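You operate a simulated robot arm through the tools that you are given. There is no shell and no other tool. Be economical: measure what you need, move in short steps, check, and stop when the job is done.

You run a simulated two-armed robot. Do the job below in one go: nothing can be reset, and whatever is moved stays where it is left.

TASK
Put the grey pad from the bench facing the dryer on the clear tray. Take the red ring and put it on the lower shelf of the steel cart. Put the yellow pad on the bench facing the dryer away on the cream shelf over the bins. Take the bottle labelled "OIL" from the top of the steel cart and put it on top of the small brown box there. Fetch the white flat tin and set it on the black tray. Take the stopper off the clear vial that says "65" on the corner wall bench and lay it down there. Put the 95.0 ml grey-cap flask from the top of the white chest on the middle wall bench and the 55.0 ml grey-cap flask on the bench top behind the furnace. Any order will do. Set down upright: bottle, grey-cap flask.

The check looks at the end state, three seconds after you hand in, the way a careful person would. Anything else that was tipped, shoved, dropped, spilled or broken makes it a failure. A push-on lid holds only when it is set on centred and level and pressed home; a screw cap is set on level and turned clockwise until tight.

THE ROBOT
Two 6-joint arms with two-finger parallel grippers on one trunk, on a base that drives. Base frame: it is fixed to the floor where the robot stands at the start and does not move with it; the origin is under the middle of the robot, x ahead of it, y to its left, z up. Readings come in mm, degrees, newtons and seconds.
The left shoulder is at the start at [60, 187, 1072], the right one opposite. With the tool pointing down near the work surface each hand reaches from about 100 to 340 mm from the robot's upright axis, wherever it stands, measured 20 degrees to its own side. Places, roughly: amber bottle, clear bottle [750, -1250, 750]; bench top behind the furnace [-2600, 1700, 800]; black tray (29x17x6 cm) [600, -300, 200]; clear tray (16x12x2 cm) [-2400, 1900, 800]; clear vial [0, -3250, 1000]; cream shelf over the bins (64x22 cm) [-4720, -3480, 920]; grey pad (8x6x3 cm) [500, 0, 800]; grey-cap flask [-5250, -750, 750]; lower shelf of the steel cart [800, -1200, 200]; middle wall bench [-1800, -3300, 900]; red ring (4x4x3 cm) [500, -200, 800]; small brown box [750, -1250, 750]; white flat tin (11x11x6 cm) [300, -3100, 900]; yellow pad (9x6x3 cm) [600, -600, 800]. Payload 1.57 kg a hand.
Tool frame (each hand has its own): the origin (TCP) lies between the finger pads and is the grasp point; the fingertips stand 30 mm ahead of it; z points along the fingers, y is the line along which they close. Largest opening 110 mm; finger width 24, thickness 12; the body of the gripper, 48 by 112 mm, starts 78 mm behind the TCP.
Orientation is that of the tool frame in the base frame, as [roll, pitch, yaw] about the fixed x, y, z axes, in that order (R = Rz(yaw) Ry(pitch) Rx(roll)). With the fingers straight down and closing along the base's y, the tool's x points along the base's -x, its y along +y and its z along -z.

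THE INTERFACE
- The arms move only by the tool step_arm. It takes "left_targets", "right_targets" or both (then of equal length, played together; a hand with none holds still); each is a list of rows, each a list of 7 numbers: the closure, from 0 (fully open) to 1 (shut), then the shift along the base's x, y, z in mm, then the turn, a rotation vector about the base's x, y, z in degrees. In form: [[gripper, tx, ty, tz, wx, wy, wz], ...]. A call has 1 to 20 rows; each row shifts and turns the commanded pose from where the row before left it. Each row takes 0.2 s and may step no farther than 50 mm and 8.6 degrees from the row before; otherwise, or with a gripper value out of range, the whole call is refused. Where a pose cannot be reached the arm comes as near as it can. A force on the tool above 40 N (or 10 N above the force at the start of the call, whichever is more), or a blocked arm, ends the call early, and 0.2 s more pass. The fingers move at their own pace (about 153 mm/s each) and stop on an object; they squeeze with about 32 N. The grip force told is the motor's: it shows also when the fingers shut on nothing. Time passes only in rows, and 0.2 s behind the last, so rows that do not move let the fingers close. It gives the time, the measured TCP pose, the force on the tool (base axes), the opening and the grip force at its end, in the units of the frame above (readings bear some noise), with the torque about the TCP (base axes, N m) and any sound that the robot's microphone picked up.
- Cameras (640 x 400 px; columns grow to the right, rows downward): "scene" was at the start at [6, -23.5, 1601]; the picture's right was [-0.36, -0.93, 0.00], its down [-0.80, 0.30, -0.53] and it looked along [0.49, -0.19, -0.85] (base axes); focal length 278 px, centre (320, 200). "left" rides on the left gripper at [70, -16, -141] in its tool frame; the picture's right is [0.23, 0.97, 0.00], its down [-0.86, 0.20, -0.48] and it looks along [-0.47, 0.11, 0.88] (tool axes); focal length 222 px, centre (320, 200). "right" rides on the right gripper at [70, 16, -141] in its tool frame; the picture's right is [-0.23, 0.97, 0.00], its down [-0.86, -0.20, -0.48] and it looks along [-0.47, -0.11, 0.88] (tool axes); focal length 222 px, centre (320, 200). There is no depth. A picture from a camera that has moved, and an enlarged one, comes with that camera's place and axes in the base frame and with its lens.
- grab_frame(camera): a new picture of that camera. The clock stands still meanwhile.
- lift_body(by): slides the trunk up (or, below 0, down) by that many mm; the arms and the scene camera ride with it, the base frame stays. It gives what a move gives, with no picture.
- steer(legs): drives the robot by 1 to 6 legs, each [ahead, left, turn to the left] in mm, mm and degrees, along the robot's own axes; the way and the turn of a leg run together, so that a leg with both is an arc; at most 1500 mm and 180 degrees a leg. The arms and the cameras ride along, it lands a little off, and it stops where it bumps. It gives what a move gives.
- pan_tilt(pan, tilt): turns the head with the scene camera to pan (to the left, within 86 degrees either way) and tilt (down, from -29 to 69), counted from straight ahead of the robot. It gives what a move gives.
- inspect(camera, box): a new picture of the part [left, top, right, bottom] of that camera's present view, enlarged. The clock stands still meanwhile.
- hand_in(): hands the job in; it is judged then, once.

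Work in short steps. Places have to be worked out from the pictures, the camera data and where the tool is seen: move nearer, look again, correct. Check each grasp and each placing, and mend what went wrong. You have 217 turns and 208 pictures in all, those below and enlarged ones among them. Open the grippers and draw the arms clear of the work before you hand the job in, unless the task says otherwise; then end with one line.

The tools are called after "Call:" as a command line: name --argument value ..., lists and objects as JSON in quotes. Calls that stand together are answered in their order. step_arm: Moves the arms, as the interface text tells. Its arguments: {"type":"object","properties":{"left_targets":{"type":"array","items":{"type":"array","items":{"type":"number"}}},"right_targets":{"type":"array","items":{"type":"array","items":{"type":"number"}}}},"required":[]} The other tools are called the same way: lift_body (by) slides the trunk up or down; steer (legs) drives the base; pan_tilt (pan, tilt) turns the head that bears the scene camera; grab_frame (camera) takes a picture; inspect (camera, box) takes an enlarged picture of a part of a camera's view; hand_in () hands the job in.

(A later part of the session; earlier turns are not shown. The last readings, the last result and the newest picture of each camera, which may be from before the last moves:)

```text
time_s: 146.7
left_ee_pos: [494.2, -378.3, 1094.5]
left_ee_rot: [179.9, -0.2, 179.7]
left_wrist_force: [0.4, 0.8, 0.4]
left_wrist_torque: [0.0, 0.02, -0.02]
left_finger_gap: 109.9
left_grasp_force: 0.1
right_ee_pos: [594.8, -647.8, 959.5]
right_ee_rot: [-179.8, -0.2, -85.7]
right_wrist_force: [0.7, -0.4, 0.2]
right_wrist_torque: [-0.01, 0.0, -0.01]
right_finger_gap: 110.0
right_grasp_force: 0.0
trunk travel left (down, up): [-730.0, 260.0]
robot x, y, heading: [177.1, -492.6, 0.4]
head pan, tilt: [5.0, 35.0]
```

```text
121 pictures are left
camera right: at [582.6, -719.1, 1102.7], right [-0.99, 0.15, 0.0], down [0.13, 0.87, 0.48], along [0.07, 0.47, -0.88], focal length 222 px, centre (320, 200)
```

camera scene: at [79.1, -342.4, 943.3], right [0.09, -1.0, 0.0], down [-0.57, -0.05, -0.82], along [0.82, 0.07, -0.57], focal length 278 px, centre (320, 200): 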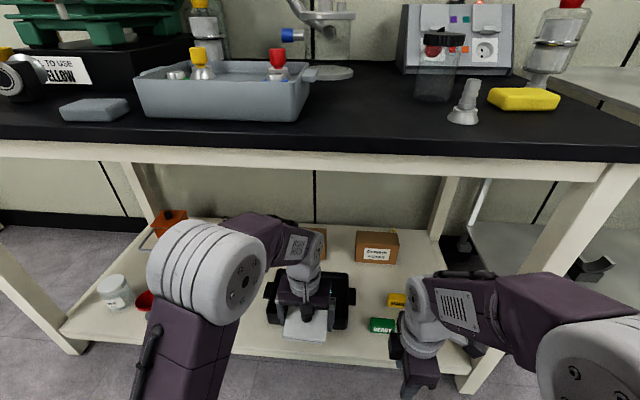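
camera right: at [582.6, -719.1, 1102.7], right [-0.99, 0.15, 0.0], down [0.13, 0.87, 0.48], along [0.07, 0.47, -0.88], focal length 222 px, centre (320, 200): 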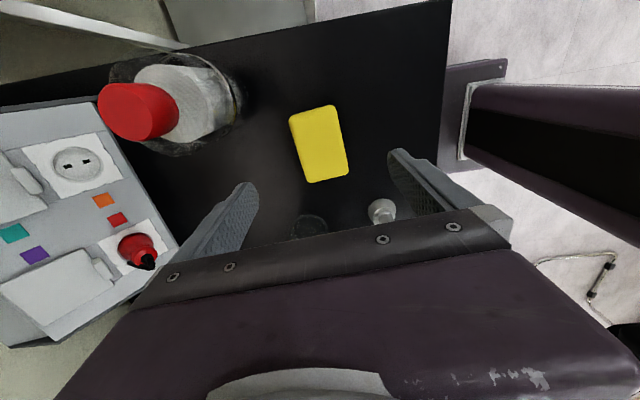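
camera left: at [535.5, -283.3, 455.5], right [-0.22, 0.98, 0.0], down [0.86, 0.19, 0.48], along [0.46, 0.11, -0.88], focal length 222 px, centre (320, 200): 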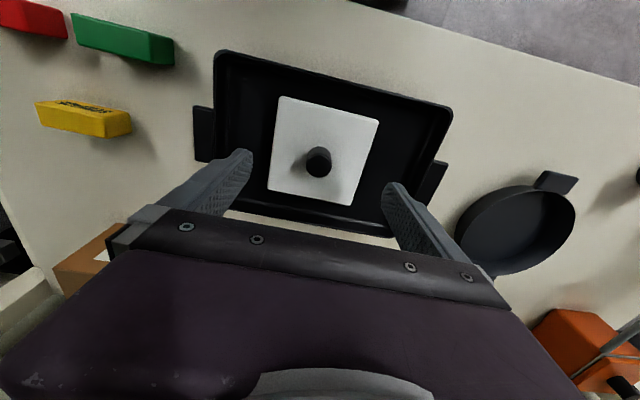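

Well aligned. I descend to grasp height, close, and lift a little.

Call:
step_arm --right_targets '[[0, -1, -1, -40, 0, 0, 0], [0, 0, 0, -40, 0, 0, 0], [0, 0, 0, -25, 0, 0, 0], [0, 0, 0, -8, 0, 0, 0], [0, 0, 0, -4, 0, 0, 0], [0, 0, 0, -3, 0, 0, 0], [0.4, 0, 0, 0, 0, 0, 0], [0.7, 0, 0, 0, 0, 0, 0], [0.7, 0, 0, 0, 0, 0, 0]]'

Call:
grab_frame --camera "right"

```text
time_s: 148.7
left_ee_pos: [495.0, -377.7, 1095.2]
left_ee_rot: [179.9, -0.2, 179.8]
left_wrist_force: [-0.3, 0.0, 0.1]
left_wrist_torque: [0.03, 0.01, -0.04]
left_finger_gap: 110.2
left_grasp_force: 0.1
right_ee_pos: [594.8, -649.6, 840.7]
right_ee_rot: [-180.0, -0.2, -85.7]
right_wrist_force: [-0.2, -0.3, -0.4]
right_wrist_torque: [0.01, 0.0, -0.02]
right_finger_gap: 59.0
right_grasp_force: 32.0
trunk travel left (down, up): [-730.0, 260.0]
robot x, y, heading: [176.1, -493.0, -0.0]
head pan, tilt: [5.0, 35.0]
```

```text
120 pictures are left
camera right: at [583.0, -720.3, 983.4], right [-0.99, 0.15, 0.0], down [0.13, 0.87, 0.48], along [0.07, 0.47, -0.88], focal length 222 px, centre (320, 200)
```

right: 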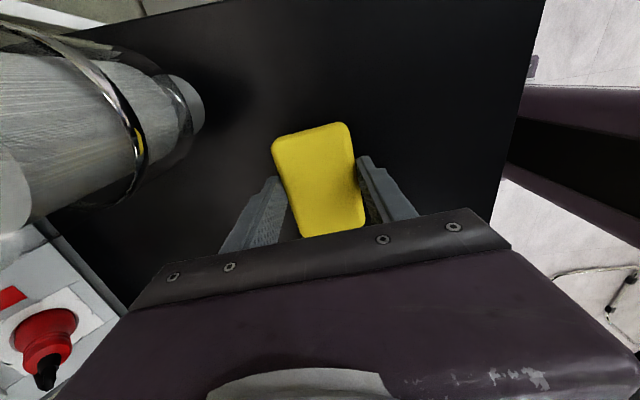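

Gripped (59 mm). I lift it high and move the robot so the left hand comes above the grey pad.

Call:
step_arm --right_targets '[[0.7, 0, 0, 15, 0, 0, 0], [0.7, 0, 0, 40, 0, 0, 0], [0.7, 0, 0, 45, 0, 0, 0], [0.7, 0, 0, 45, 0, 0, 0], [0.7, 0, 0, 45, 0, 0, 0], [0.7, -30, 0, 35, 0, 0, 0], [0.7, -40, 0, 25, 0, 0, 0]]'

Call:
steer --legs '[[-150, 0, 0], [0, 415, 0], [120, 0, 0]]'

Call:
grab_frame --camera "left"

Call:
grab_frame --camera "right"

```text
time_s: 150.3
left_ee_pos: [493.7, -377.8, 1094.7]
left_ee_rot: [179.9, -0.1, 179.7]
left_wrist_force: [-0.1, -0.1, 0.2]
left_wrist_torque: [0.01, -0.02, -0.04]
left_finger_gap: 109.9
left_grasp_force: 0.0
right_ee_pos: [520.6, -648.9, 1092.3]
right_ee_rot: [-179.9, -0.1, -85.8]
right_wrist_force: [0.1, 0.3, 0.5]
right_wrist_torque: [0.02, -0.05, 0.01]
right_finger_gap: 58.7
right_grasp_force: 31.7
trunk travel left (down, up): [-730.0, 260.0]
robot x, y, heading: [181.0, -491.4, 0.1]
head pan, tilt: [5.0, 35.0]
```

```text
time_s: 154.7
left_ee_pos: [463.1, 32.7, 1094.2]
left_ee_rot: [180.0, -0.2, 179.7]
left_wrist_force: [0.0, 0.7, 0.0]
left_wrist_torque: [0.03, -0.03, 0.02]
left_finger_gap: 109.8
left_grasp_force: 0.0
right_ee_pos: [490.6, -237.8, 1091.1]
right_ee_rot: [-179.8, -0.1, -85.8]
right_wrist_force: [0.6, 0.2, -1.3]
right_wrist_torque: [-0.02, -0.01, -0.02]
right_finger_gap: 58.6
right_grasp_force: 32.0
trunk travel left (down, up): [-730.0, 260.0]
robot x, y, heading: [145.9, -79.4, 0.1]
head pan, tilt: [5.0, 35.0]
```

```text
119 pictures are left
camera left: at [393.5, 18.7, 1235.1], right [-0.22, 0.98, 0.0], down [0.86, 0.19, 0.48], along [0.46, 0.11, -0.88], focal length 222 px, centre (320, 200)
```

left: 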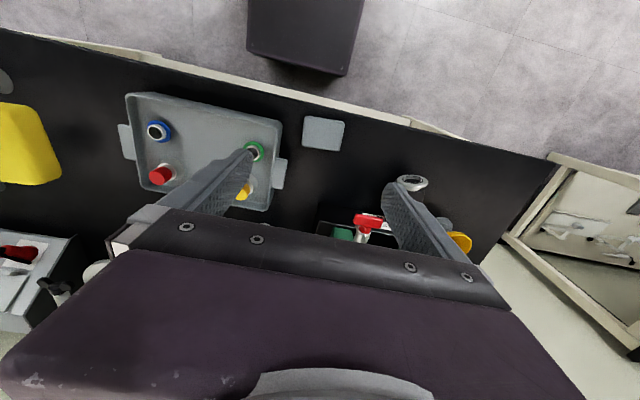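

```text
118 pictures are left
camera right: at [479.5, -308.5, 1234.2], right [-0.99, 0.16, 0.0], down [0.14, 0.87, 0.48], along [0.08, 0.47, -0.88], focal length 222 px, centre (320, 200)
```

right: 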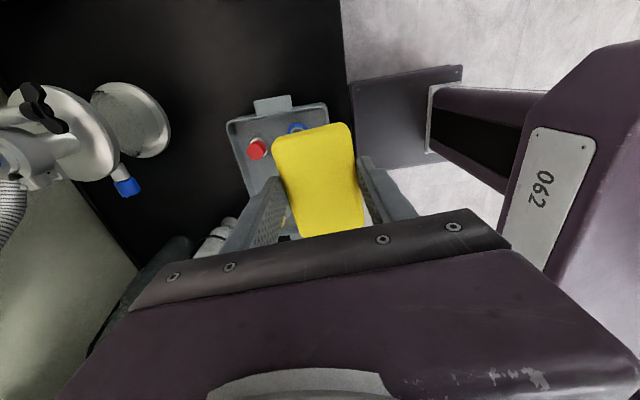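

Grey pad center ≈ (474,47), turned ≈6°. I align and descend, pausing above it.

Call:
step_arm --left_targets '[[0, 6, 7, -40, 0, 0, 3], [0, 5, 7, -40, 0, 0, 3], [0, 0, 0, -45, 0, 0, 0], [0, 0, 0, -30, 0, 0, 0], [0, 0, 0, 0, 0, 0, 0]]'

Call:
grab_frame --camera "left"

```text
time_s: 155.9
left_ee_pos: [475.1, 47.7, 938.3]
left_ee_rot: [180.0, -0.2, -174.3]
left_wrist_force: [0.5, -1.0, 0.3]
left_wrist_torque: [0.0, -0.01, -0.01]
left_finger_gap: 109.7
left_grasp_force: 0.1
right_ee_pos: [492.5, -238.6, 1090.4]
right_ee_rot: [180.0, -0.1, -85.8]
right_wrist_force: [0.5, 0.2, -0.1]
right_wrist_torque: [0.0, 0.01, -0.01]
right_finger_gap: 58.8
right_grasp_force: 31.9
trunk travel left (down, up): [-730.0, 260.0]
robot x, y, heading: [146.2, -79.4, -0.0]
head pan, tilt: [5.0, 35.0]
```

```text
117 pictures are left
camera left: at [407.5, 25.8, 1079.9], right [-0.32, 0.95, 0.0], down [0.83, 0.28, 0.48], along [0.45, 0.15, -0.88], focal length 222 px, centre (320, 200)
```

left: 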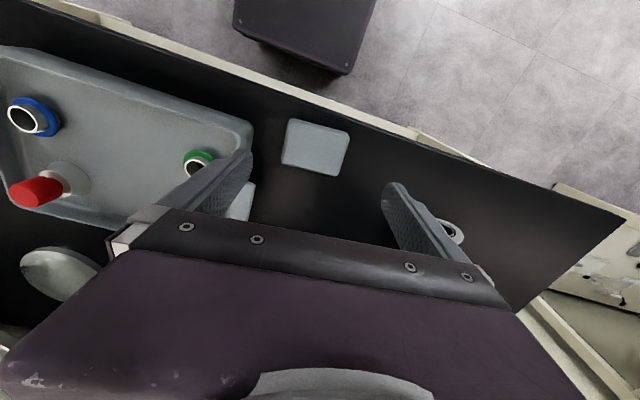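

The tub's wall is close on the right side, so I narrow the opening to ~85 mm, re-center at (474,42) and descend to grasp.

Call:
step_arm --left_targets '[[0.23, -1, -5.5, -20, 0, 0, 1.5], [0.23, 0, 0, -30, 0, 0, 0], [0.23, 0, 0, 0, 0, 0, 0]]'

Call:
grab_frame --camera "left"

```text
time_s: 156.7
left_ee_pos: [473.3, 41.4, 889.3]
left_ee_rot: [-180.0, -0.3, -172.9]
left_wrist_force: [0.0, -0.3, -0.5]
left_wrist_torque: [0.01, -0.02, 0.0]
left_finger_gap: 84.9
left_grasp_force: 0.0
right_ee_pos: [491.7, -238.9, 1090.8]
right_ee_rot: [-179.9, 0.0, -85.8]
right_wrist_force: [-0.1, -0.5, -0.1]
right_wrist_torque: [0.02, -0.05, 0.0]
right_finger_gap: 58.7
right_grasp_force: 32.0
trunk travel left (down, up): [-730.0, 260.0]
robot x, y, heading: [145.7, -79.0, 0.2]
head pan, tilt: [5.0, 35.0]
```

```text
116 pictures are left
camera left: at [407.1, 18.5, 1030.1], right [-0.35, 0.94, 0.0], down [0.83, 0.3, 0.48], along [0.45, 0.17, -0.88], focal length 222 px, centre (320, 200)
```

left: 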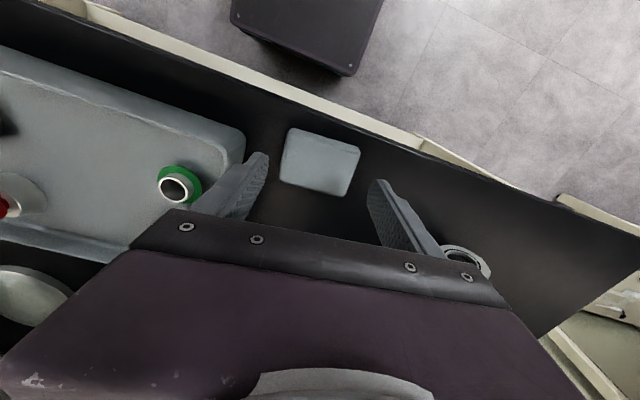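

Pad is centered; clearance to the tub is small but positive. I shift 2.5 mm away from the tub, descend and close.

Call:
step_arm --left_targets '[[0.23, 0, 2.5, -15, 0, 0, 0], [0.23, 0, 0, -15, 0, 0, 0], [0.23, 0, 0, -10, 0, 0, 0], [0.23, 0, 0, -6, 0, 0, 0], [0.23, 0, 0, -3, 0, 0, 0], [0.3, 0, 0, 0, 0, 0, 0], [0.6, 0, 0, 0, 0, 0, 0], [0.6, 0, 0, 0, 0, 0, 0]]'

Call:
grab_frame --camera "left"

```text
time_s: 158.5
left_ee_pos: [475.1, 43.7, 840.6]
left_ee_rot: [-180.0, -0.3, -172.9]
left_wrist_force: [0.1, 0.1, -0.4]
left_wrist_torque: [0.01, 0.04, 0.03]
left_finger_gap: 74.1
left_grasp_force: 31.7
right_ee_pos: [492.7, -237.8, 1090.3]
right_ee_rot: [179.9, -0.1, -85.8]
right_wrist_force: [-0.8, -0.2, -0.2]
right_wrist_torque: [-0.03, 0.01, -0.02]
right_finger_gap: 58.7
right_grasp_force: 32.1
trunk travel left (down, up): [-730.0, 260.0]
robot x, y, heading: [145.3, -75.2, -0.0]
head pan, tilt: [5.0, 35.0]
```

```text
115 pictures are left
camera left: at [407.5, 20.5, 980.8], right [-0.35, 0.94, 0.0], down [0.83, 0.3, 0.48], along [0.45, 0.17, -0.88], focal length 222 px, centre (320, 200)
```

left: 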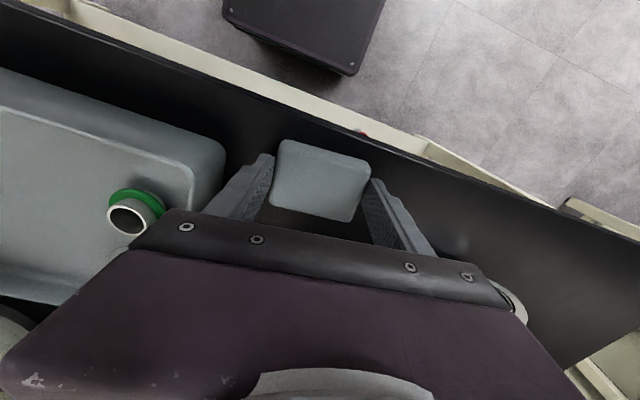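

Gripped (74 mm). I lift and drive toward the furnace bench, then look around.

Call:
step_arm --left_targets '[[0.6, 0, 0, 15, 0, 0, 0], [0.6, 0, 0, 40, 0, 0, 0], [0.6, 0, 0, 45, 0, 0, 0], [0.6, 0, 0, 45, 0, 0, 0], [0.6, 0, 0, 45, 0, 0, 0], [0.6, -20, 0, 45, 0, 0, 0]]'

Call:
steer --legs '[[-450, 0, 0], [0, 0, 135], [800, 0, 0]]'

Call:
pan_tilt --pan 0 --tilt 15

Call:
grab_frame --camera "scene"

```text
time_s: 159.9
left_ee_pos: [452.4, 43.4, 1076.4]
left_ee_rot: [-179.9, -0.3, -173.1]
left_wrist_force: [0.0, 0.0, -0.1]
left_wrist_torque: [0.05, -0.02, -0.02]
left_finger_gap: 74.1
left_grasp_force: 32.3
right_ee_pos: [490.7, -237.2, 1091.2]
right_ee_rot: [-179.8, -0.1, -85.8]
right_wrist_force: [0.6, -0.2, -0.1]
right_wrist_torque: [0.03, -0.02, 0.01]
right_finger_gap: 58.6
right_grasp_force: 32.2
trunk travel left (down, up): [-730.0, 260.0]
robot x, y, heading: [149.9, -79.2, 0.0]
head pan, tilt: [5.0, 35.0]
```

```text
time_s: 170.7
left_ee_pos: [-973.1, 383.6, 1076.4]
left_ee_rot: [179.9, -0.1, -36.2]
left_wrist_force: [0.3, 0.8, -0.3]
left_wrist_torque: [-0.02, -0.04, 0.0]
left_finger_gap: 73.6
left_grasp_force: 31.9
right_ee_pos: [-808.2, 614.4, 1091.9]
right_ee_rot: [180.0, -0.1, 51.0]
right_wrist_force: [-0.3, 0.8, -0.2]
right_wrist_torque: [-0.08, 0.0, 0.02]
right_finger_gap: 58.4
right_grasp_force: 32.1
trunk travel left (down, up): [-730.0, 260.0]
robot x, y, heading: [-665.5, 262.1, 136.7]
head pan, tilt: [5.0, 35.0]
stopped in leg 3: the robot was blocked; the commanded pose is now the measured one
```

```text
time_s: 171.5
left_ee_pos: [-974.9, 384.1, 1074.5]
left_ee_rot: [-179.9, -0.3, -36.2]
left_wrist_force: [-0.5, -0.2, 0.0]
left_wrist_torque: [0.03, -0.01, 0.0]
left_finger_gap: 73.5
left_grasp_force: 32.1
right_ee_pos: [-810.1, 614.8, 1090.9]
right_ee_rot: [180.0, -0.1, 51.1]
right_wrist_force: [-0.5, 0.1, 0.0]
right_wrist_torque: [0.03, -0.02, -0.01]
right_finger_gap: 58.5
right_grasp_force: 31.7
trunk travel left (down, up): [-730.0, 260.0]
robot x, y, heading: [-663.4, 263.5, 136.7]
head pan, tilt: [0.0, 15.0]
```

```text
114 pictures are left
camera scene: at [-690.4, 286.5, 1695.2], right [0.68, 0.73, 0.0], down [0.19, -0.18, -0.97], along [-0.7, 0.66, -0.26], focal length 278 px, centre (320, 200)
```

scene: 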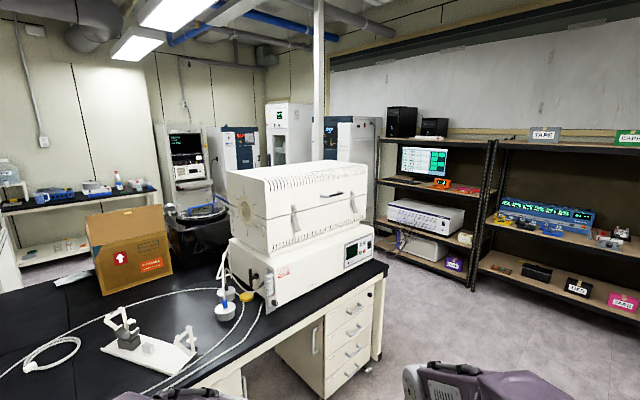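

The robot was blocked at (-665,262), although the island bench face is only at x≈-1555. I look down to see the obstacle.

Call:
pan_tilt --pan 0 --tilt 60

Call:
grab_frame --camera "scene"

Call:
grab_frame --camera "right"

Call:
grab_frame --camera "left"

```text
time_s: 172.6
left_ee_pos: [-973.6, 382.4, 1076.7]
left_ee_rot: [180.0, -0.2, -36.3]
left_wrist_force: [-0.7, 0.4, 0.2]
left_wrist_torque: [0.0, 0.0, 0.02]
left_finger_gap: 73.1
left_grasp_force: 32.5
right_ee_pos: [-810.0, 614.2, 1092.4]
right_ee_rot: [180.0, -0.1, 51.0]
right_wrist_force: [0.9, -1.4, -0.4]
right_wrist_torque: [0.0, 0.02, -0.01]
right_finger_gap: 58.8
right_grasp_force: 32.1
trunk travel left (down, up): [-730.0, 260.0]
robot x, y, heading: [-663.7, 261.4, 136.8]
head pan, tilt: [0.0, 60.0]
```

```text
113 pictures are left
camera scene: at [-669.7, 267.8, 1629.1], right [0.68, 0.73, 0.0], down [0.63, -0.59, -0.5], along [-0.37, 0.34, -0.87], focal length 278 px, centre (320, 200)
```

scene: 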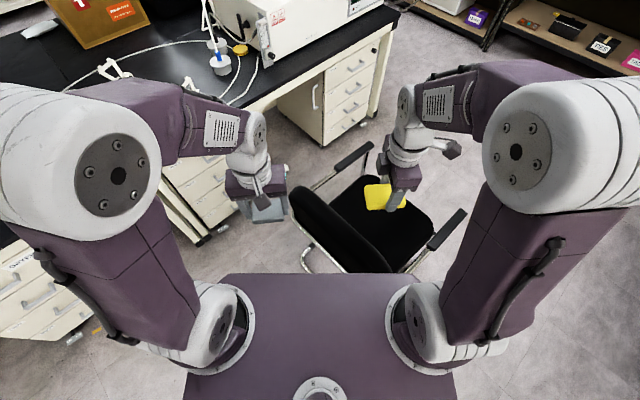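

```text
112 pictures are left
camera right: at [-753.9, 656.9, 1233.8], right [0.61, -0.79, 0.0], down [-0.69, -0.54, 0.48], along [-0.38, -0.29, -0.88], focal length 222 px, centre (320, 200)
```

right: 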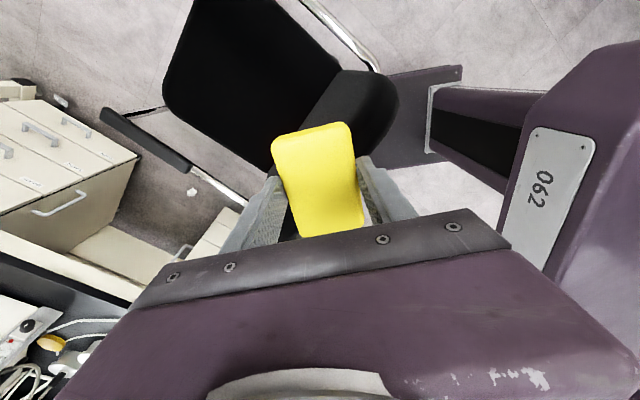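

```text
111 pictures are left
camera left: at [-908.9, 356.6, 1216.4], right [-0.39, -0.92, 0.0], down [-0.81, 0.35, 0.47], along [-0.44, 0.18, -0.88], focal length 222 px, centre (320, 200)
```

left: 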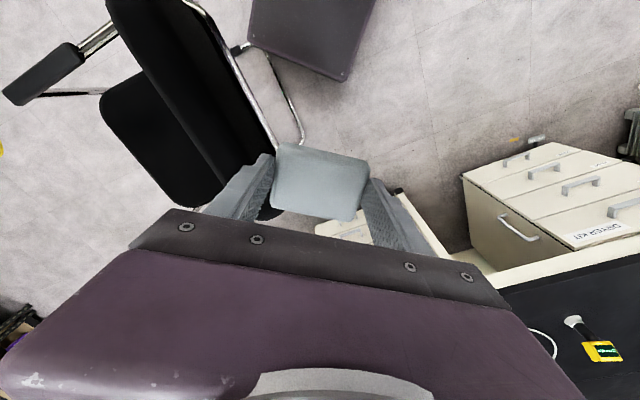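

A chair stands in the way; I back off and go around it toward the +y end of the furnace island, then look.

Call:
steer --legs '[[-350, 0, 0], [0, 0, 43.3], [0, -1400, 0], [0, -700, 0]]'

Call:
pan_tilt --pan 15 --tilt 20

Call:
grab_frame --camera "scene"

```text
time_s: 186.9
left_ee_pos: [-737.2, 1994.3, 1074.8]
left_ee_rot: [-180.0, -0.2, 7.8]
left_wrist_force: [0.3, 0.1, 0.9]
left_wrist_torque: [0.03, -0.01, 0.0]
left_finger_gap: 73.5
left_grasp_force: 31.7
right_ee_pos: [-780.2, 2274.2, 1091.5]
right_ee_rot: [180.0, -0.1, 95.0]
right_wrist_force: [0.0, -0.8, -0.3]
right_wrist_torque: [-0.02, -0.01, -0.01]
right_finger_gap: 58.7
right_grasp_force: 31.8
trunk travel left (down, up): [-730.0, 260.0]
robot x, y, heading: [-429.4, 2117.9, -179.0]
head pan, tilt: [0.0, 60.0]
```

```text
time_s: 188.0
left_ee_pos: [-738.1, 1994.5, 1077.1]
left_ee_rot: [180.0, -0.1, 7.9]
left_wrist_force: [0.6, -0.3, -0.4]
left_wrist_torque: [0.0, 0.0, -0.01]
left_finger_gap: 73.7
left_grasp_force: 32.1
right_ee_pos: [-779.0, 2274.5, 1091.8]
right_ee_rot: [-180.0, -0.1, 95.0]
right_wrist_force: [0.1, -0.1, 0.0]
right_wrist_torque: [0.04, 0.0, 0.02]
right_finger_gap: 58.4
right_grasp_force: 32.0
trunk travel left (down, up): [-730.0, 260.0]
robot x, y, heading: [-431.6, 2123.0, -179.1]
head pan, tilt: [15.0, 20.0]
```

```text
110 pictures are left
camera scene: at [-459.7, 2097.7, 1687.1], right [-0.27, 0.96, 0.0], down [0.33, 0.09, -0.94], along [-0.9, -0.26, -0.34], focal length 278 px, centre (320, 200)
```

scene: 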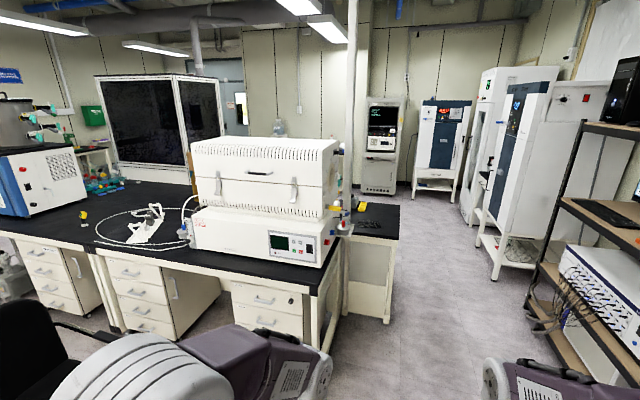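

The target bench top lies behind the furnace, its free end at y≈2135 (x −2267…−2875). I drive along the corridor and turn to face it.

Call:
steer --legs '[[0, 0, -0.9], [0, -570, 0], [1000, 0, 0], [1000, 0, 0], [0, 0, 90]]'

Call:
pan_tilt --pan 0 --tilt 35

Call:
grab_frame --camera "scene"

```text
time_s: 205.0
left_ee_pos: [-2303.1, 2403.9, 1074.5]
left_ee_rot: [-180.0, -0.2, 97.5]
left_wrist_force: [0.1, -0.5, -0.4]
left_wrist_torque: [-0.01, 0.04, -0.01]
left_finger_gap: 73.6
left_grasp_force: 31.8
right_ee_pos: [-2584.1, 2362.4, 1091.6]
right_ee_rot: [-180.0, -0.2, -175.3]
right_wrist_force: [-0.6, -0.2, 0.2]
right_wrist_torque: [0.01, 0.02, 0.01]
right_finger_gap: 58.8
right_grasp_force: 31.8
trunk travel left (down, up): [-730.0, 260.0]
robot x, y, heading: [-2429.3, 2709.9, -89.5]
head pan, tilt: [15.0, 20.0]
```

```text
time_s: 205.8
left_ee_pos: [-2303.6, 2403.7, 1075.7]
left_ee_rot: [180.0, -0.3, 97.4]
left_wrist_force: [0.2, 0.1, -0.6]
left_wrist_torque: [-0.04, -0.01, -0.02]
left_finger_gap: 73.5
left_grasp_force: 31.7
right_ee_pos: [-2584.6, 2363.7, 1091.4]
right_ee_rot: [-180.0, -0.1, -175.4]
right_wrist_force: [-0.4, -0.2, 0.0]
right_wrist_torque: [0.01, 0.02, 0.01]
right_finger_gap: 58.6
right_grasp_force: 31.9
trunk travel left (down, up): [-730.0, 260.0]
robot x, y, heading: [-2430.9, 2704.9, -89.3]
head pan, tilt: [0.0, 35.0]
```

```text
109 pictures are left
camera scene: at [-2426.8, 2681.6, 1663.4], right [-1.0, -0.01, 0.0], down [-0.01, 0.57, -0.82], along [0.01, -0.82, -0.57], focal length 278 px, centre (320, 200)
```

scene: 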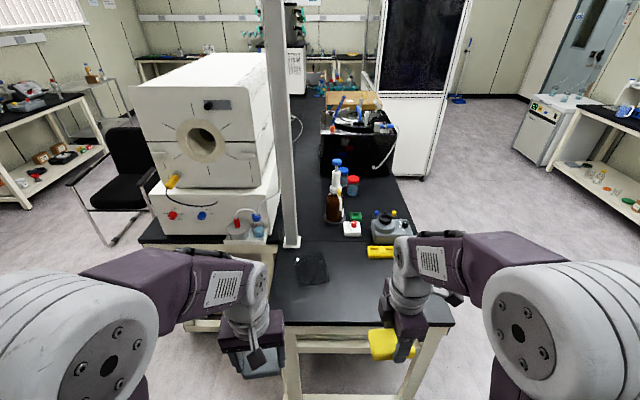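

I enlarge the bench top to find the clear tray.

Call:
inspect --camera "scene" --box '[270, 150, 430, 330]'

```text
2.22 times, centred on (350, 240) of scene
camera zoom: at [-2426.8, 2681.6, 1663.4], right [-1.0, -0.01, 0.0], down [-0.01, 0.57, -0.82], along [0.01, -0.82, -0.57], focal length 619 px, centre (253, 111)
```

zoom: 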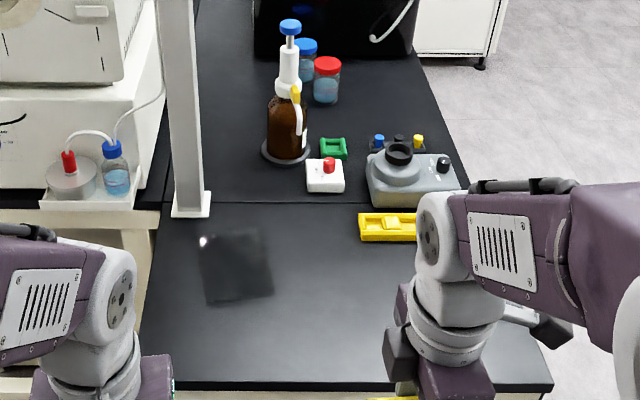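

The clear tray (transparent) is at ≈(-2389,1930), long side along y, turned ≈7.7°. I turn the left tool 90° to match and drive up to the bench end.

Call:
step_arm --left_targets '[[0.6, 0, 0, 0, 0, 0, -8.2], [0.6, 0, 0, 0, 0, 0, -8.2], [0.6, 0, 0, 0, 0, 0, -8.2], [0.6, 0, 0, 0, 0, 0, -8.2], [0.6, 0, 0, 0, 0, 0, -8.2], [0.6, 0, 0, 0, 0, 0, -8.2], [0.6, 0, 0, 0, 0, 0, -8.2], [0.6, 0, 0, 0, 0, 0, -8.2], [0.6, 0, 0, 0, 0, 0, -8.2], [0.6, 0, 0, 0, 0, 0, -8.2], [0.6, 0, 0, 0, 0, 0, -8]]'

Call:
steer --legs '[[310, 0, 0]]'

Call:
step_arm --left_targets '[[0.6, -15, -25, 0, 0, 0, 0], [0.6, -15, -25, 0, 0, 0, 0], [0.6, -15, -25, 0, 0, 0, 0], [0.6, -15, -25, -10, 0, 0, 0], [0.6, -15, -20, -20, 0, 0, 0], [0.6, 0, 0, 0, 0, 0, 0]]'

Call:
grab_frame --camera "left"

Call:
grab_frame --camera "scene"

```text
time_s: 208.2
left_ee_pos: [-2304.1, 2401.6, 1076.4]
left_ee_rot: [180.0, -0.2, 7.2]
left_wrist_force: [0.5, 0.3, -0.7]
left_wrist_torque: [-0.03, 0.03, 0.02]
left_finger_gap: 73.6
left_grasp_force: 32.3
right_ee_pos: [-2586.2, 2362.5, 1091.9]
right_ee_rot: [-180.0, -0.1, -175.4]
right_wrist_force: [-0.1, 0.0, 0.0]
right_wrist_torque: [0.0, 0.02, 0.0]
right_finger_gap: 58.6
right_grasp_force: 32.1
trunk travel left (down, up): [-730.0, 260.0]
robot x, y, heading: [-2426.0, 2711.2, -89.3]
head pan, tilt: [0.0, 35.0]
```

```text
time_s: 210.3
left_ee_pos: [-2302.8, 2093.9, 1075.2]
left_ee_rot: [179.9, -0.2, 7.4]
left_wrist_force: [0.3, -0.4, -0.4]
left_wrist_torque: [0.01, -0.02, -0.01]
left_finger_gap: 73.5
left_grasp_force: 31.7
right_ee_pos: [-2583.3, 2052.5, 1092.8]
right_ee_rot: [-179.8, -0.1, -175.5]
right_wrist_force: [0.4, 0.3, -0.9]
right_wrist_torque: [-0.06, -0.01, -0.01]
right_finger_gap: 58.8
right_grasp_force: 32.1
trunk travel left (down, up): [-730.0, 260.0]
robot x, y, heading: [-2426.4, 2398.3, -89.3]
head pan, tilt: [0.0, 35.0]
```

```text
time_s: 211.7
left_ee_pos: [-2376.4, 1972.8, 1045.7]
left_ee_rot: [-180.0, -0.2, 7.4]
left_wrist_force: [0.2, 0.4, -0.1]
left_wrist_torque: [0.01, 0.0, -0.04]
left_finger_gap: 73.6
left_grasp_force: 32.1
right_ee_pos: [-2582.2, 2054.2, 1092.7]
right_ee_rot: [-180.0, -0.1, -175.4]
right_wrist_force: [0.5, 0.1, -0.4]
right_wrist_torque: [-0.02, 0.03, -0.02]
right_finger_gap: 58.7
right_grasp_force: 32.1
trunk travel left (down, up): [-730.0, 260.0]
robot x, y, heading: [-2430.2, 2398.8, -89.7]
head pan, tilt: [0.0, 35.0]
```

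```text
107 pictures are left
camera left: at [-2310.0, 1999.2, 1186.4], right [0.35, -0.94, 0.0], down [-0.82, -0.31, 0.48], along [-0.44, -0.17, -0.88], focal length 222 px, centre (320, 200)
```

left: 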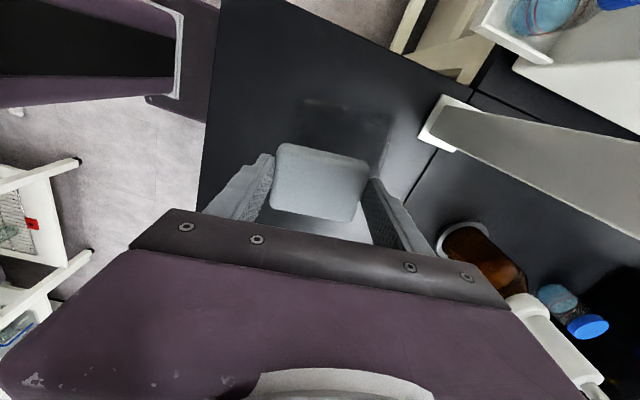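

```text
106 pictures are left
camera scene: at [-2424.2, 2372.6, 1663.3], right [-1.0, -0.01, 0.0], down [0.0, 0.57, -0.82], along [0.01, -0.82, -0.57], focal length 278 px, centre (320, 200)
```

scene: 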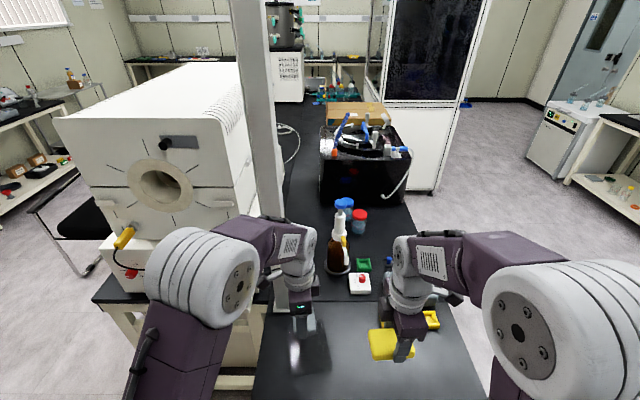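

The tray edge corners seen by the left camera confirm center (-2387,1941). I move over it and look before lowering.

Call:
step_arm --left_targets '[[0.6, -6, -16, -20, 0, 0, 0], [0.6, -5, -16, -40, 0, 0, 0], [0.6, 0, 0, -40, 0, 0, 0], [0.6, 0, 0, 0, 0, 0, 0]]'

Call:
grab_frame --camera "left"

Call:
inspect --camera "scene" --box '[240, 240, 400, 400]'

```text
time_s: 212.7
left_ee_pos: [-2386.4, 1940.8, 945.2]
left_ee_rot: [-180.0, -0.2, 7.3]
left_wrist_force: [-0.4, -0.4, 0.1]
left_wrist_torque: [0.01, 0.0, 0.02]
left_finger_gap: 73.3
left_grasp_force: 31.7
right_ee_pos: [-2584.1, 2054.6, 1091.3]
right_ee_rot: [180.0, 0.0, -175.5]
right_wrist_force: [-0.5, 0.1, 0.0]
right_wrist_torque: [0.03, 0.01, -0.01]
right_finger_gap: 58.7
right_grasp_force: 32.4
trunk travel left (down, up): [-730.0, 260.0]
robot x, y, heading: [-2422.9, 2402.1, -89.6]
head pan, tilt: [0.0, 35.0]
```

```text
105 pictures are left
camera left: at [-2321.7, 1966.8, 1086.1], right [0.35, -0.94, 0.0], down [-0.82, -0.31, 0.48], along [-0.44, -0.17, -0.88], focal length 222 px, centre (320, 200)
```

left: 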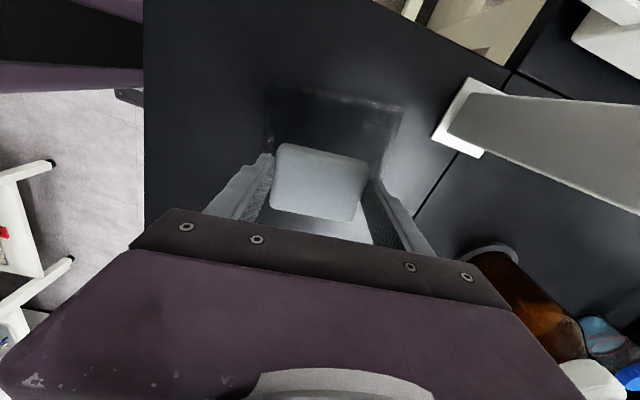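

```text
2.50 times, centred on (320, 320) of scene
camera zoom: at [-2424.7, 2372.0, 1663.3], right [-1.0, -0.01, 0.0], down [0.0, 0.57, -0.82], along [0.01, -0.82, -0.57], focal length 696 px, centre (320, -100)
```

zoom: 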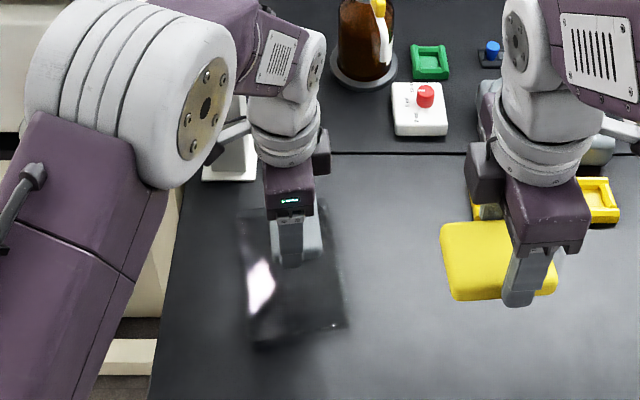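

Aligned with the tray. I lower the pad into it gently until contact.

Call:
step_arm --left_targets '[[0.6, 0, -2, -40, 0, 0, 0], [0.6, 0, 0, -30, 0, 0, 0], [0.6, 0, 0, -12, 0, 0, 0], [0.6, 0, 0, -3, 0, 0, 0], [0.6, 0, 0, -3, 0, 0, 0], [0.6, 0, 0, -3, 0, 0, 0], [0.6, 0, 0, -3, 0, 0, 0], [0.6, 0, 0, -3, 0, 0, 0], [0.6, 0, 0, -3, 0, 0, 0], [0.6, 0, 0, -3, 0, 0, 0], [0.6, 0, 0, -3, 0, 0, 0], [0.6, 0, 0, -3, 0, 0, 0], [0.6, 0, 0, -3, 0, 0, 0]]'

Call:
grab_frame --camera "left"

```text
time_s: 215.5
left_ee_pos: [-2388.6, 1939.0, 836.7]
left_ee_rot: [179.6, -0.1, 7.3]
left_wrist_force: [1.3, -3.9, 35.1]
left_wrist_torque: [-0.01, -0.04, -0.01]
left_finger_gap: 73.5
left_grasp_force: 31.7
right_ee_pos: [-2582.6, 2056.3, 1092.9]
right_ee_rot: [-179.9, -0.1, -175.5]
right_wrist_force: [0.0, -0.1, -0.4]
right_wrist_torque: [-0.06, -0.01, 0.02]
right_finger_gap: 58.6
right_grasp_force: 32.2
trunk travel left (down, up): [-730.0, 260.0]
robot x, y, heading: [-2426.6, 2395.3, -89.8]
head pan, tilt: [0.0, 35.0]
```

```text
103 pictures are left
camera left: at [-2322.5, 1966.4, 976.3], right [0.35, -0.94, 0.01], down [-0.82, -0.3, 0.48], along [-0.45, -0.17, -0.88], focal length 222 px, centre (320, 200)
```

left: 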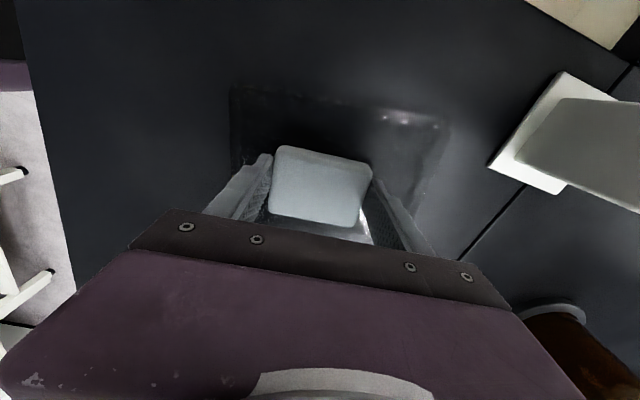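

Contact (35 N) inside the tray. I unload, open moderately and rise.

Call:
step_arm --left_targets '[[0.6, 0, 0, 2, 0, 0, 0], [0.22, 0, 0, 0, 0, 0, 0], [0.22, 0, 0, 0, 0, 0, 0], [0.22, 0, 0, 15, 0, 0, 0], [0.22, 0, 0, 40, 0, 0, 0], [0.22, 0, 0, 45, 0, 0, 0], [0.22, 10, 30, 30, 0, 0, 0]]'

Call:
grab_frame --camera "left"

Call:
inspect --camera "scene" --box '[240, 240, 400, 400]'

```text
time_s: 217.1
left_ee_pos: [-2377.6, 1970.2, 968.5]
left_ee_rot: [179.9, -0.1, 7.3]
left_wrist_force: [0.0, 0.0, 0.9]
left_wrist_torque: [-0.03, -0.01, 0.0]
left_finger_gap: 85.8
left_grasp_force: 0.0
right_ee_pos: [-2582.2, 2053.3, 1092.9]
right_ee_rot: [-179.8, -0.2, -175.5]
right_wrist_force: [-0.3, 0.3, -1.4]
right_wrist_torque: [-0.04, 0.01, 0.0]
right_finger_gap: 58.5
right_grasp_force: 31.9
trunk travel left (down, up): [-730.0, 260.0]
robot x, y, heading: [-2423.3, 2394.3, -89.6]
head pan, tilt: [0.0, 35.0]
```

```text
102 pictures are left
camera left: at [-2311.9, 1997.3, 1108.1], right [0.35, -0.94, 0.0], down [-0.82, -0.31, 0.48], along [-0.44, -0.17, -0.88], focal length 222 px, centre (320, 200)
```

left: 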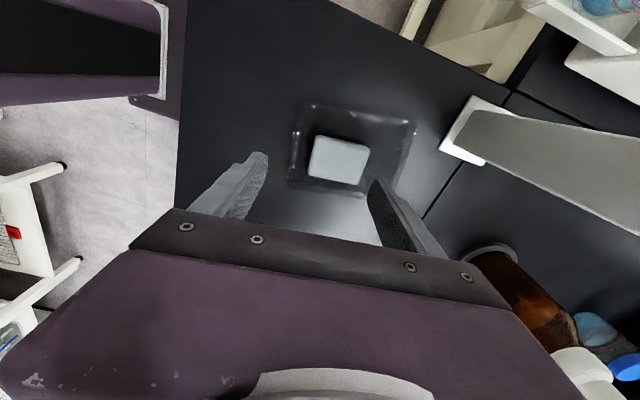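

```text
2.50 times, centred on (320, 320) of scene
camera zoom: at [-2424.0, 2374.4, 1663.3], right [-1.0, -0.01, 0.0], down [0.0, 0.57, -0.82], along [0.01, -0.82, -0.57], focal length 696 px, centre (320, -100)
```

zoom: 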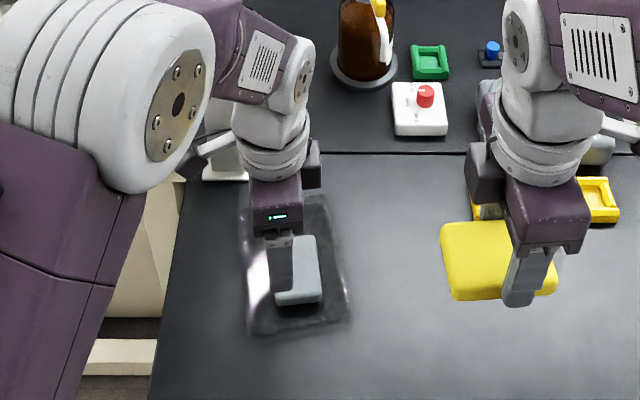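

The grey pad lies in the clear tray. I leave this bench and drive around west then south toward the bins/cream shelf.

Call:
steer --legs '[[-280, 0, 0], [0, -1500, 0], [0, -300, 0], [1500, 0, 0], [1000, 0, 0]]'

Call:
pan_tilt --pan -25 --tilt 20

Call:
grab_frame --camera "scene"

```text
time_s: 239.5
left_ee_pos: [-4187.8, -233.5, 966.0]
left_ee_rot: [-180.0, -0.2, 6.8]
left_wrist_force: [0.3, -0.1, 0.6]
left_wrist_torque: [-0.03, -0.03, -0.02]
left_finger_gap: 85.7
left_grasp_force: 0.0
right_ee_pos: [-4391.3, -148.0, 1090.2]
right_ee_rot: [-180.0, -0.1, -176.1]
right_wrist_force: [0.7, 0.8, -1.4]
right_wrist_torque: [0.01, -0.01, -0.01]
right_finger_gap: 58.5
right_grasp_force: 31.4
trunk travel left (down, up): [-730.0, 260.0]
robot x, y, heading: [-4231.1, 197.6, -90.0]
head pan, tilt: [0.0, 35.0]
```

```text
time_s: 240.4
left_ee_pos: [-4188.4, -233.8, 966.0]
left_ee_rot: [-179.9, -0.2, 6.8]
left_wrist_force: [0.1, -0.2, -0.5]
left_wrist_torque: [0.03, 0.0, 0.01]
left_finger_gap: 86.1
left_grasp_force: 0.1
right_ee_pos: [-4392.6, -149.0, 1091.4]
right_ee_rot: [-179.9, 0.0, -176.0]
right_wrist_force: [-0.6, 0.1, 0.8]
right_wrist_torque: [-0.03, 0.01, -0.01]
right_finger_gap: 58.7
right_grasp_force: 32.6
trunk travel left (down, up): [-730.0, 260.0]
robot x, y, heading: [-4231.1, 194.5, -90.3]
head pan, tilt: [-25.0, 20.0]
```

```text
100 pictures are left
camera scene: at [-4270.0, 172.2, 1687.1], right [-0.91, 0.42, 0.0], down [0.14, 0.31, -0.94], along [-0.4, -0.85, -0.34], focal length 278 px, centre (320, 200)
```

scene: 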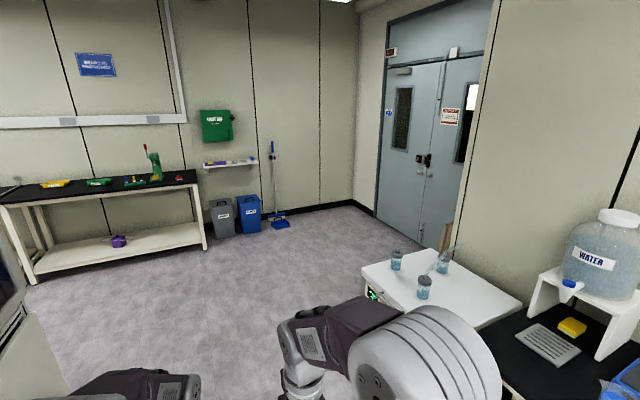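

I see the white chest with grey-cap flasks and the shelf over the bins. I enlarge the flasks.

Call:
inspect --camera "scene" --box '[380, 235, 460, 305]'

Call:
inspect --camera "scene" --box '[190, 140, 300, 240]'

```text
5.71 times, centred on (420, 270) of scene
camera zoom: at [-4270.0, 172.2, 1687.1], right [-0.91, 0.42, 0.0], down [0.14, 0.31, -0.94], along [-0.4, -0.85, -0.34], focal length 1591 px, centre (-251, -200)
```

zoom: 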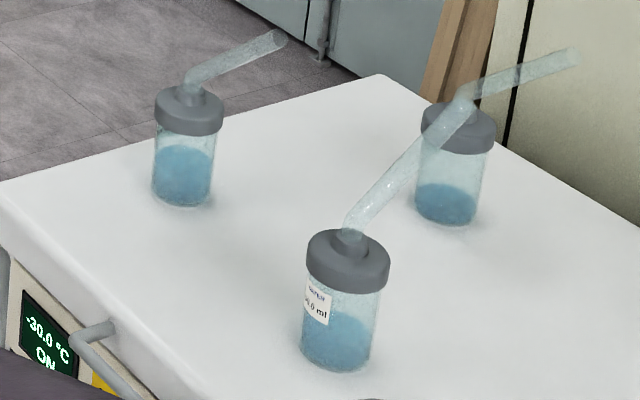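

```text
4.00 times, centred on (245, 190) of scene
camera zoom: at [-4270.0, 172.2, 1687.1], right [-0.91, 0.42, 0.0], down [0.14, 0.31, -0.94], along [-0.4, -0.85, -0.34], focal length 1114 px, centre (620, 240)
```

zoom: 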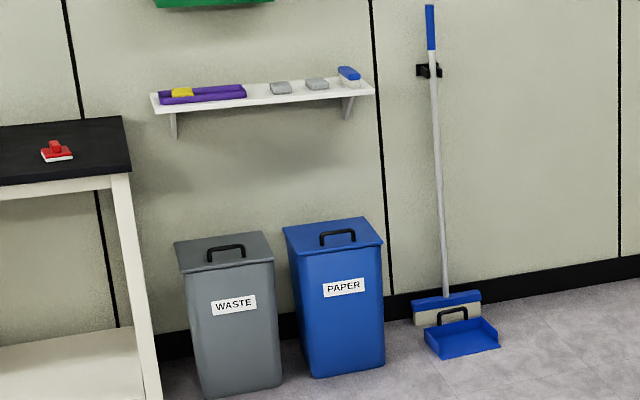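

I drive toward the shelf first (right hand holds the yellow pad) and look at it closer.

Call:
steer --legs '[[1500, 0, 0], [1300, 0, 0], [0, -400, 0]]'

Call:
pan_tilt --pan 0 --tilt 40

Call:
grab_frame --camera "scene"

```text
time_s: 256.0
left_ee_pos: [-4590.6, -3028.2, 966.5]
left_ee_rot: [-180.0, -0.1, 7.0]
left_wrist_force: [-0.5, -0.4, 0.1]
left_wrist_torque: [-0.01, -0.01, 0.02]
left_finger_gap: 85.8
left_grasp_force: 0.0
right_ee_pos: [-4796.1, -2943.5, 1090.3]
right_ee_rot: [179.9, -0.2, -175.7]
right_wrist_force: [-0.1, -0.4, 0.3]
right_wrist_torque: [0.02, 0.02, 0.0]
right_finger_gap: 58.1
right_grasp_force: 32.5
trunk travel left (down, up): [-730.0, 260.0]
robot x, y, heading: [-4635.0, -2598.8, -89.9]
head pan, tilt: [-25.0, 20.0]
```

```text
time_s: 256.9
left_ee_pos: [-4591.9, -3027.2, 967.2]
left_ee_rot: [-180.0, -0.1, 7.0]
left_wrist_force: [-0.4, 0.7, 0.7]
left_wrist_torque: [0.0, -0.03, 0.02]
left_finger_gap: 85.7
left_grasp_force: 0.0
right_ee_pos: [-4795.7, -2941.6, 1092.4]
right_ee_rot: [-180.0, -0.1, -175.8]
right_wrist_force: [-0.6, 0.0, -0.3]
right_wrist_torque: [-0.02, -0.02, -0.02]
right_finger_gap: 58.7
right_grasp_force: 31.8
trunk travel left (down, up): [-730.0, 260.0]
robot x, y, heading: [-4633.4, -2600.3, -89.9]
head pan, tilt: [0.0, 40.0]
```

```text
97 pictures are left
camera scene: at [-4635.5, -2621.9, 1655.8], right [-1.0, 0.0, 0.0], down [0.0, 0.64, -0.77], along [0.0, -0.77, -0.64], focal length 278 px, centre (320, 200)
```

scene: 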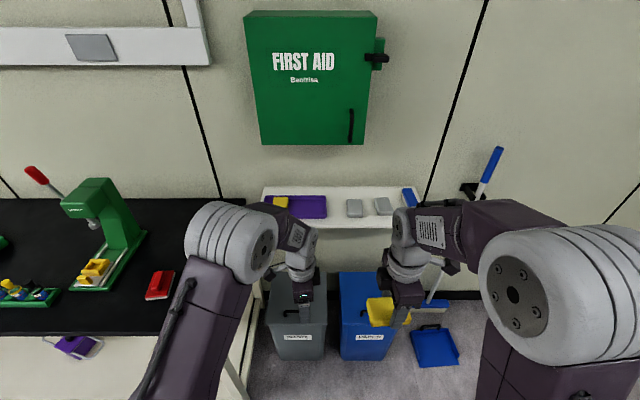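

I enlarge the shelf to find a free spot.

Call:
inspect --camera "scene" --box '[250, 170, 440, 250]'

Call:
grab_frame --camera "right"

```text
3.37 times, centred on (345, 210) of scene
camera zoom: at [-4635.5, -2621.9, 1655.8], right [-1.0, 0.0, 0.0], down [0.0, 0.64, -0.77], along [0.0, -0.77, -0.64], focal length 938 px, centre (236, 166)
```

zoom: 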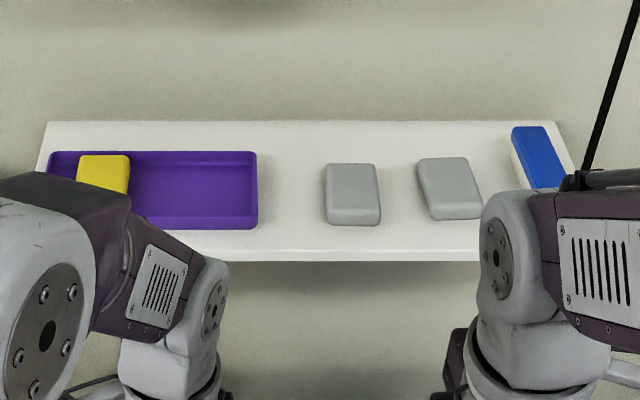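

```text
95 pictures are left
camera right: at [-4866.8, -2932.5, 1233.9], right [0.16, 0.99, 0.0], down [0.87, -0.14, 0.48], along [0.47, -0.07, -0.88], focal length 222 px, centre (320, 200)
```

right: 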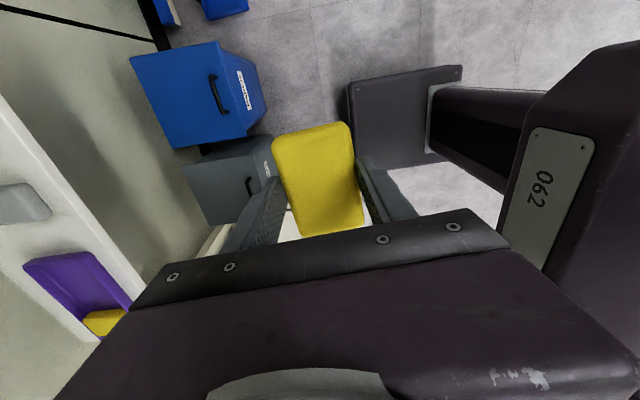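

The shelf has gaps; I drive closer for a steeper, more accurate view of the free spaces.

Call:
steer --legs '[[270, 0, 0]]'

Call:
pan_tilt --pan 0 --tilt 50

Call:
grab_frame --camera "scene"

```text
time_s: 258.8
left_ee_pos: [-4592.8, -3296.6, 965.9]
left_ee_rot: [179.9, -0.2, 6.9]
left_wrist_force: [-0.1, 0.1, -0.2]
left_wrist_torque: [0.01, -0.01, -0.02]
left_finger_gap: 85.5
left_grasp_force: 0.0
right_ee_pos: [-4795.9, -3210.5, 1092.2]
right_ee_rot: [180.0, -0.1, -175.8]
right_wrist_force: [0.3, 0.2, -0.2]
right_wrist_torque: [0.05, 0.01, -0.02]
right_finger_gap: 58.8
right_grasp_force: 32.1
trunk travel left (down, up): [-730.0, 260.0]
robot x, y, heading: [-4635.5, -2864.1, -90.2]
head pan, tilt: [0.0, 40.0]
```

```text
time_s: 259.5
left_ee_pos: [-4591.6, -3297.3, 965.6]
left_ee_rot: [179.8, -0.1, 6.8]
left_wrist_force: [-0.3, -0.7, -0.4]
left_wrist_torque: [0.01, -0.01, -0.04]
left_finger_gap: 85.7
left_grasp_force: 0.1
right_ee_pos: [-4795.9, -3211.7, 1090.5]
right_ee_rot: [-180.0, -0.2, -175.9]
right_wrist_force: [-0.3, -0.7, -0.2]
right_wrist_torque: [0.04, -0.04, 0.01]
right_finger_gap: 58.7
right_grasp_force: 32.2
trunk travel left (down, up): [-730.0, 260.0]
robot x, y, heading: [-4636.3, -2862.3, -90.1]
head pan, tilt: [0.0, 50.0]
```

```text
94 pictures are left
camera scene: at [-4635.4, -2883.6, 1641.6], right [-1.0, 0.0, 0.0], down [0.0, 0.77, -0.64], along [0.0, -0.64, -0.77], focal length 278 px, centre (320, 200)
```

scene: 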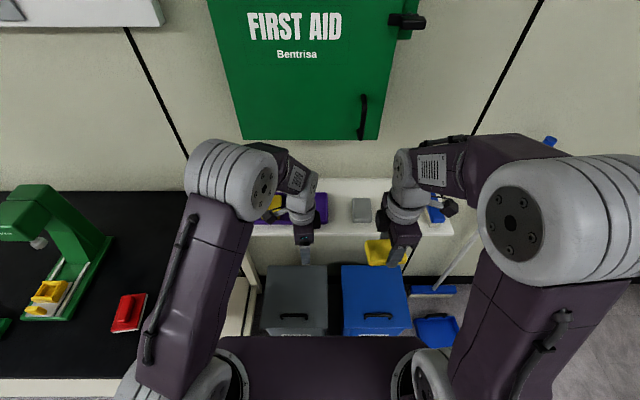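

Call:
inspect --camera "scene" --box '[240, 160, 460, 260]'

```text
2.91 times, centred on (350, 210) of scene
camera zoom: at [-4635.4, -2883.6, 1641.6], right [-1.0, 0.0, 0.0], down [0.0, 0.77, -0.64], along [0.0, -0.64, -0.77], focal length 810 px, centre (233, 171)
```

zoom: 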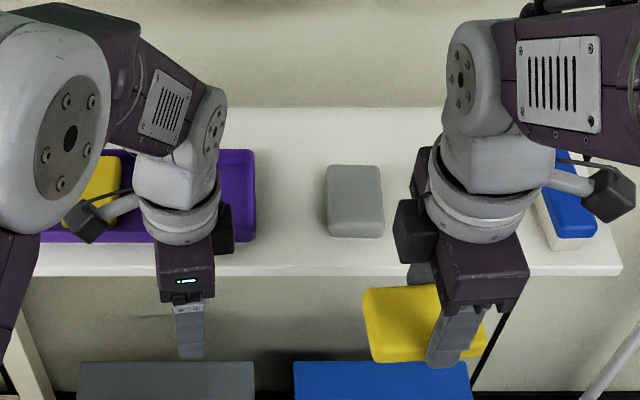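

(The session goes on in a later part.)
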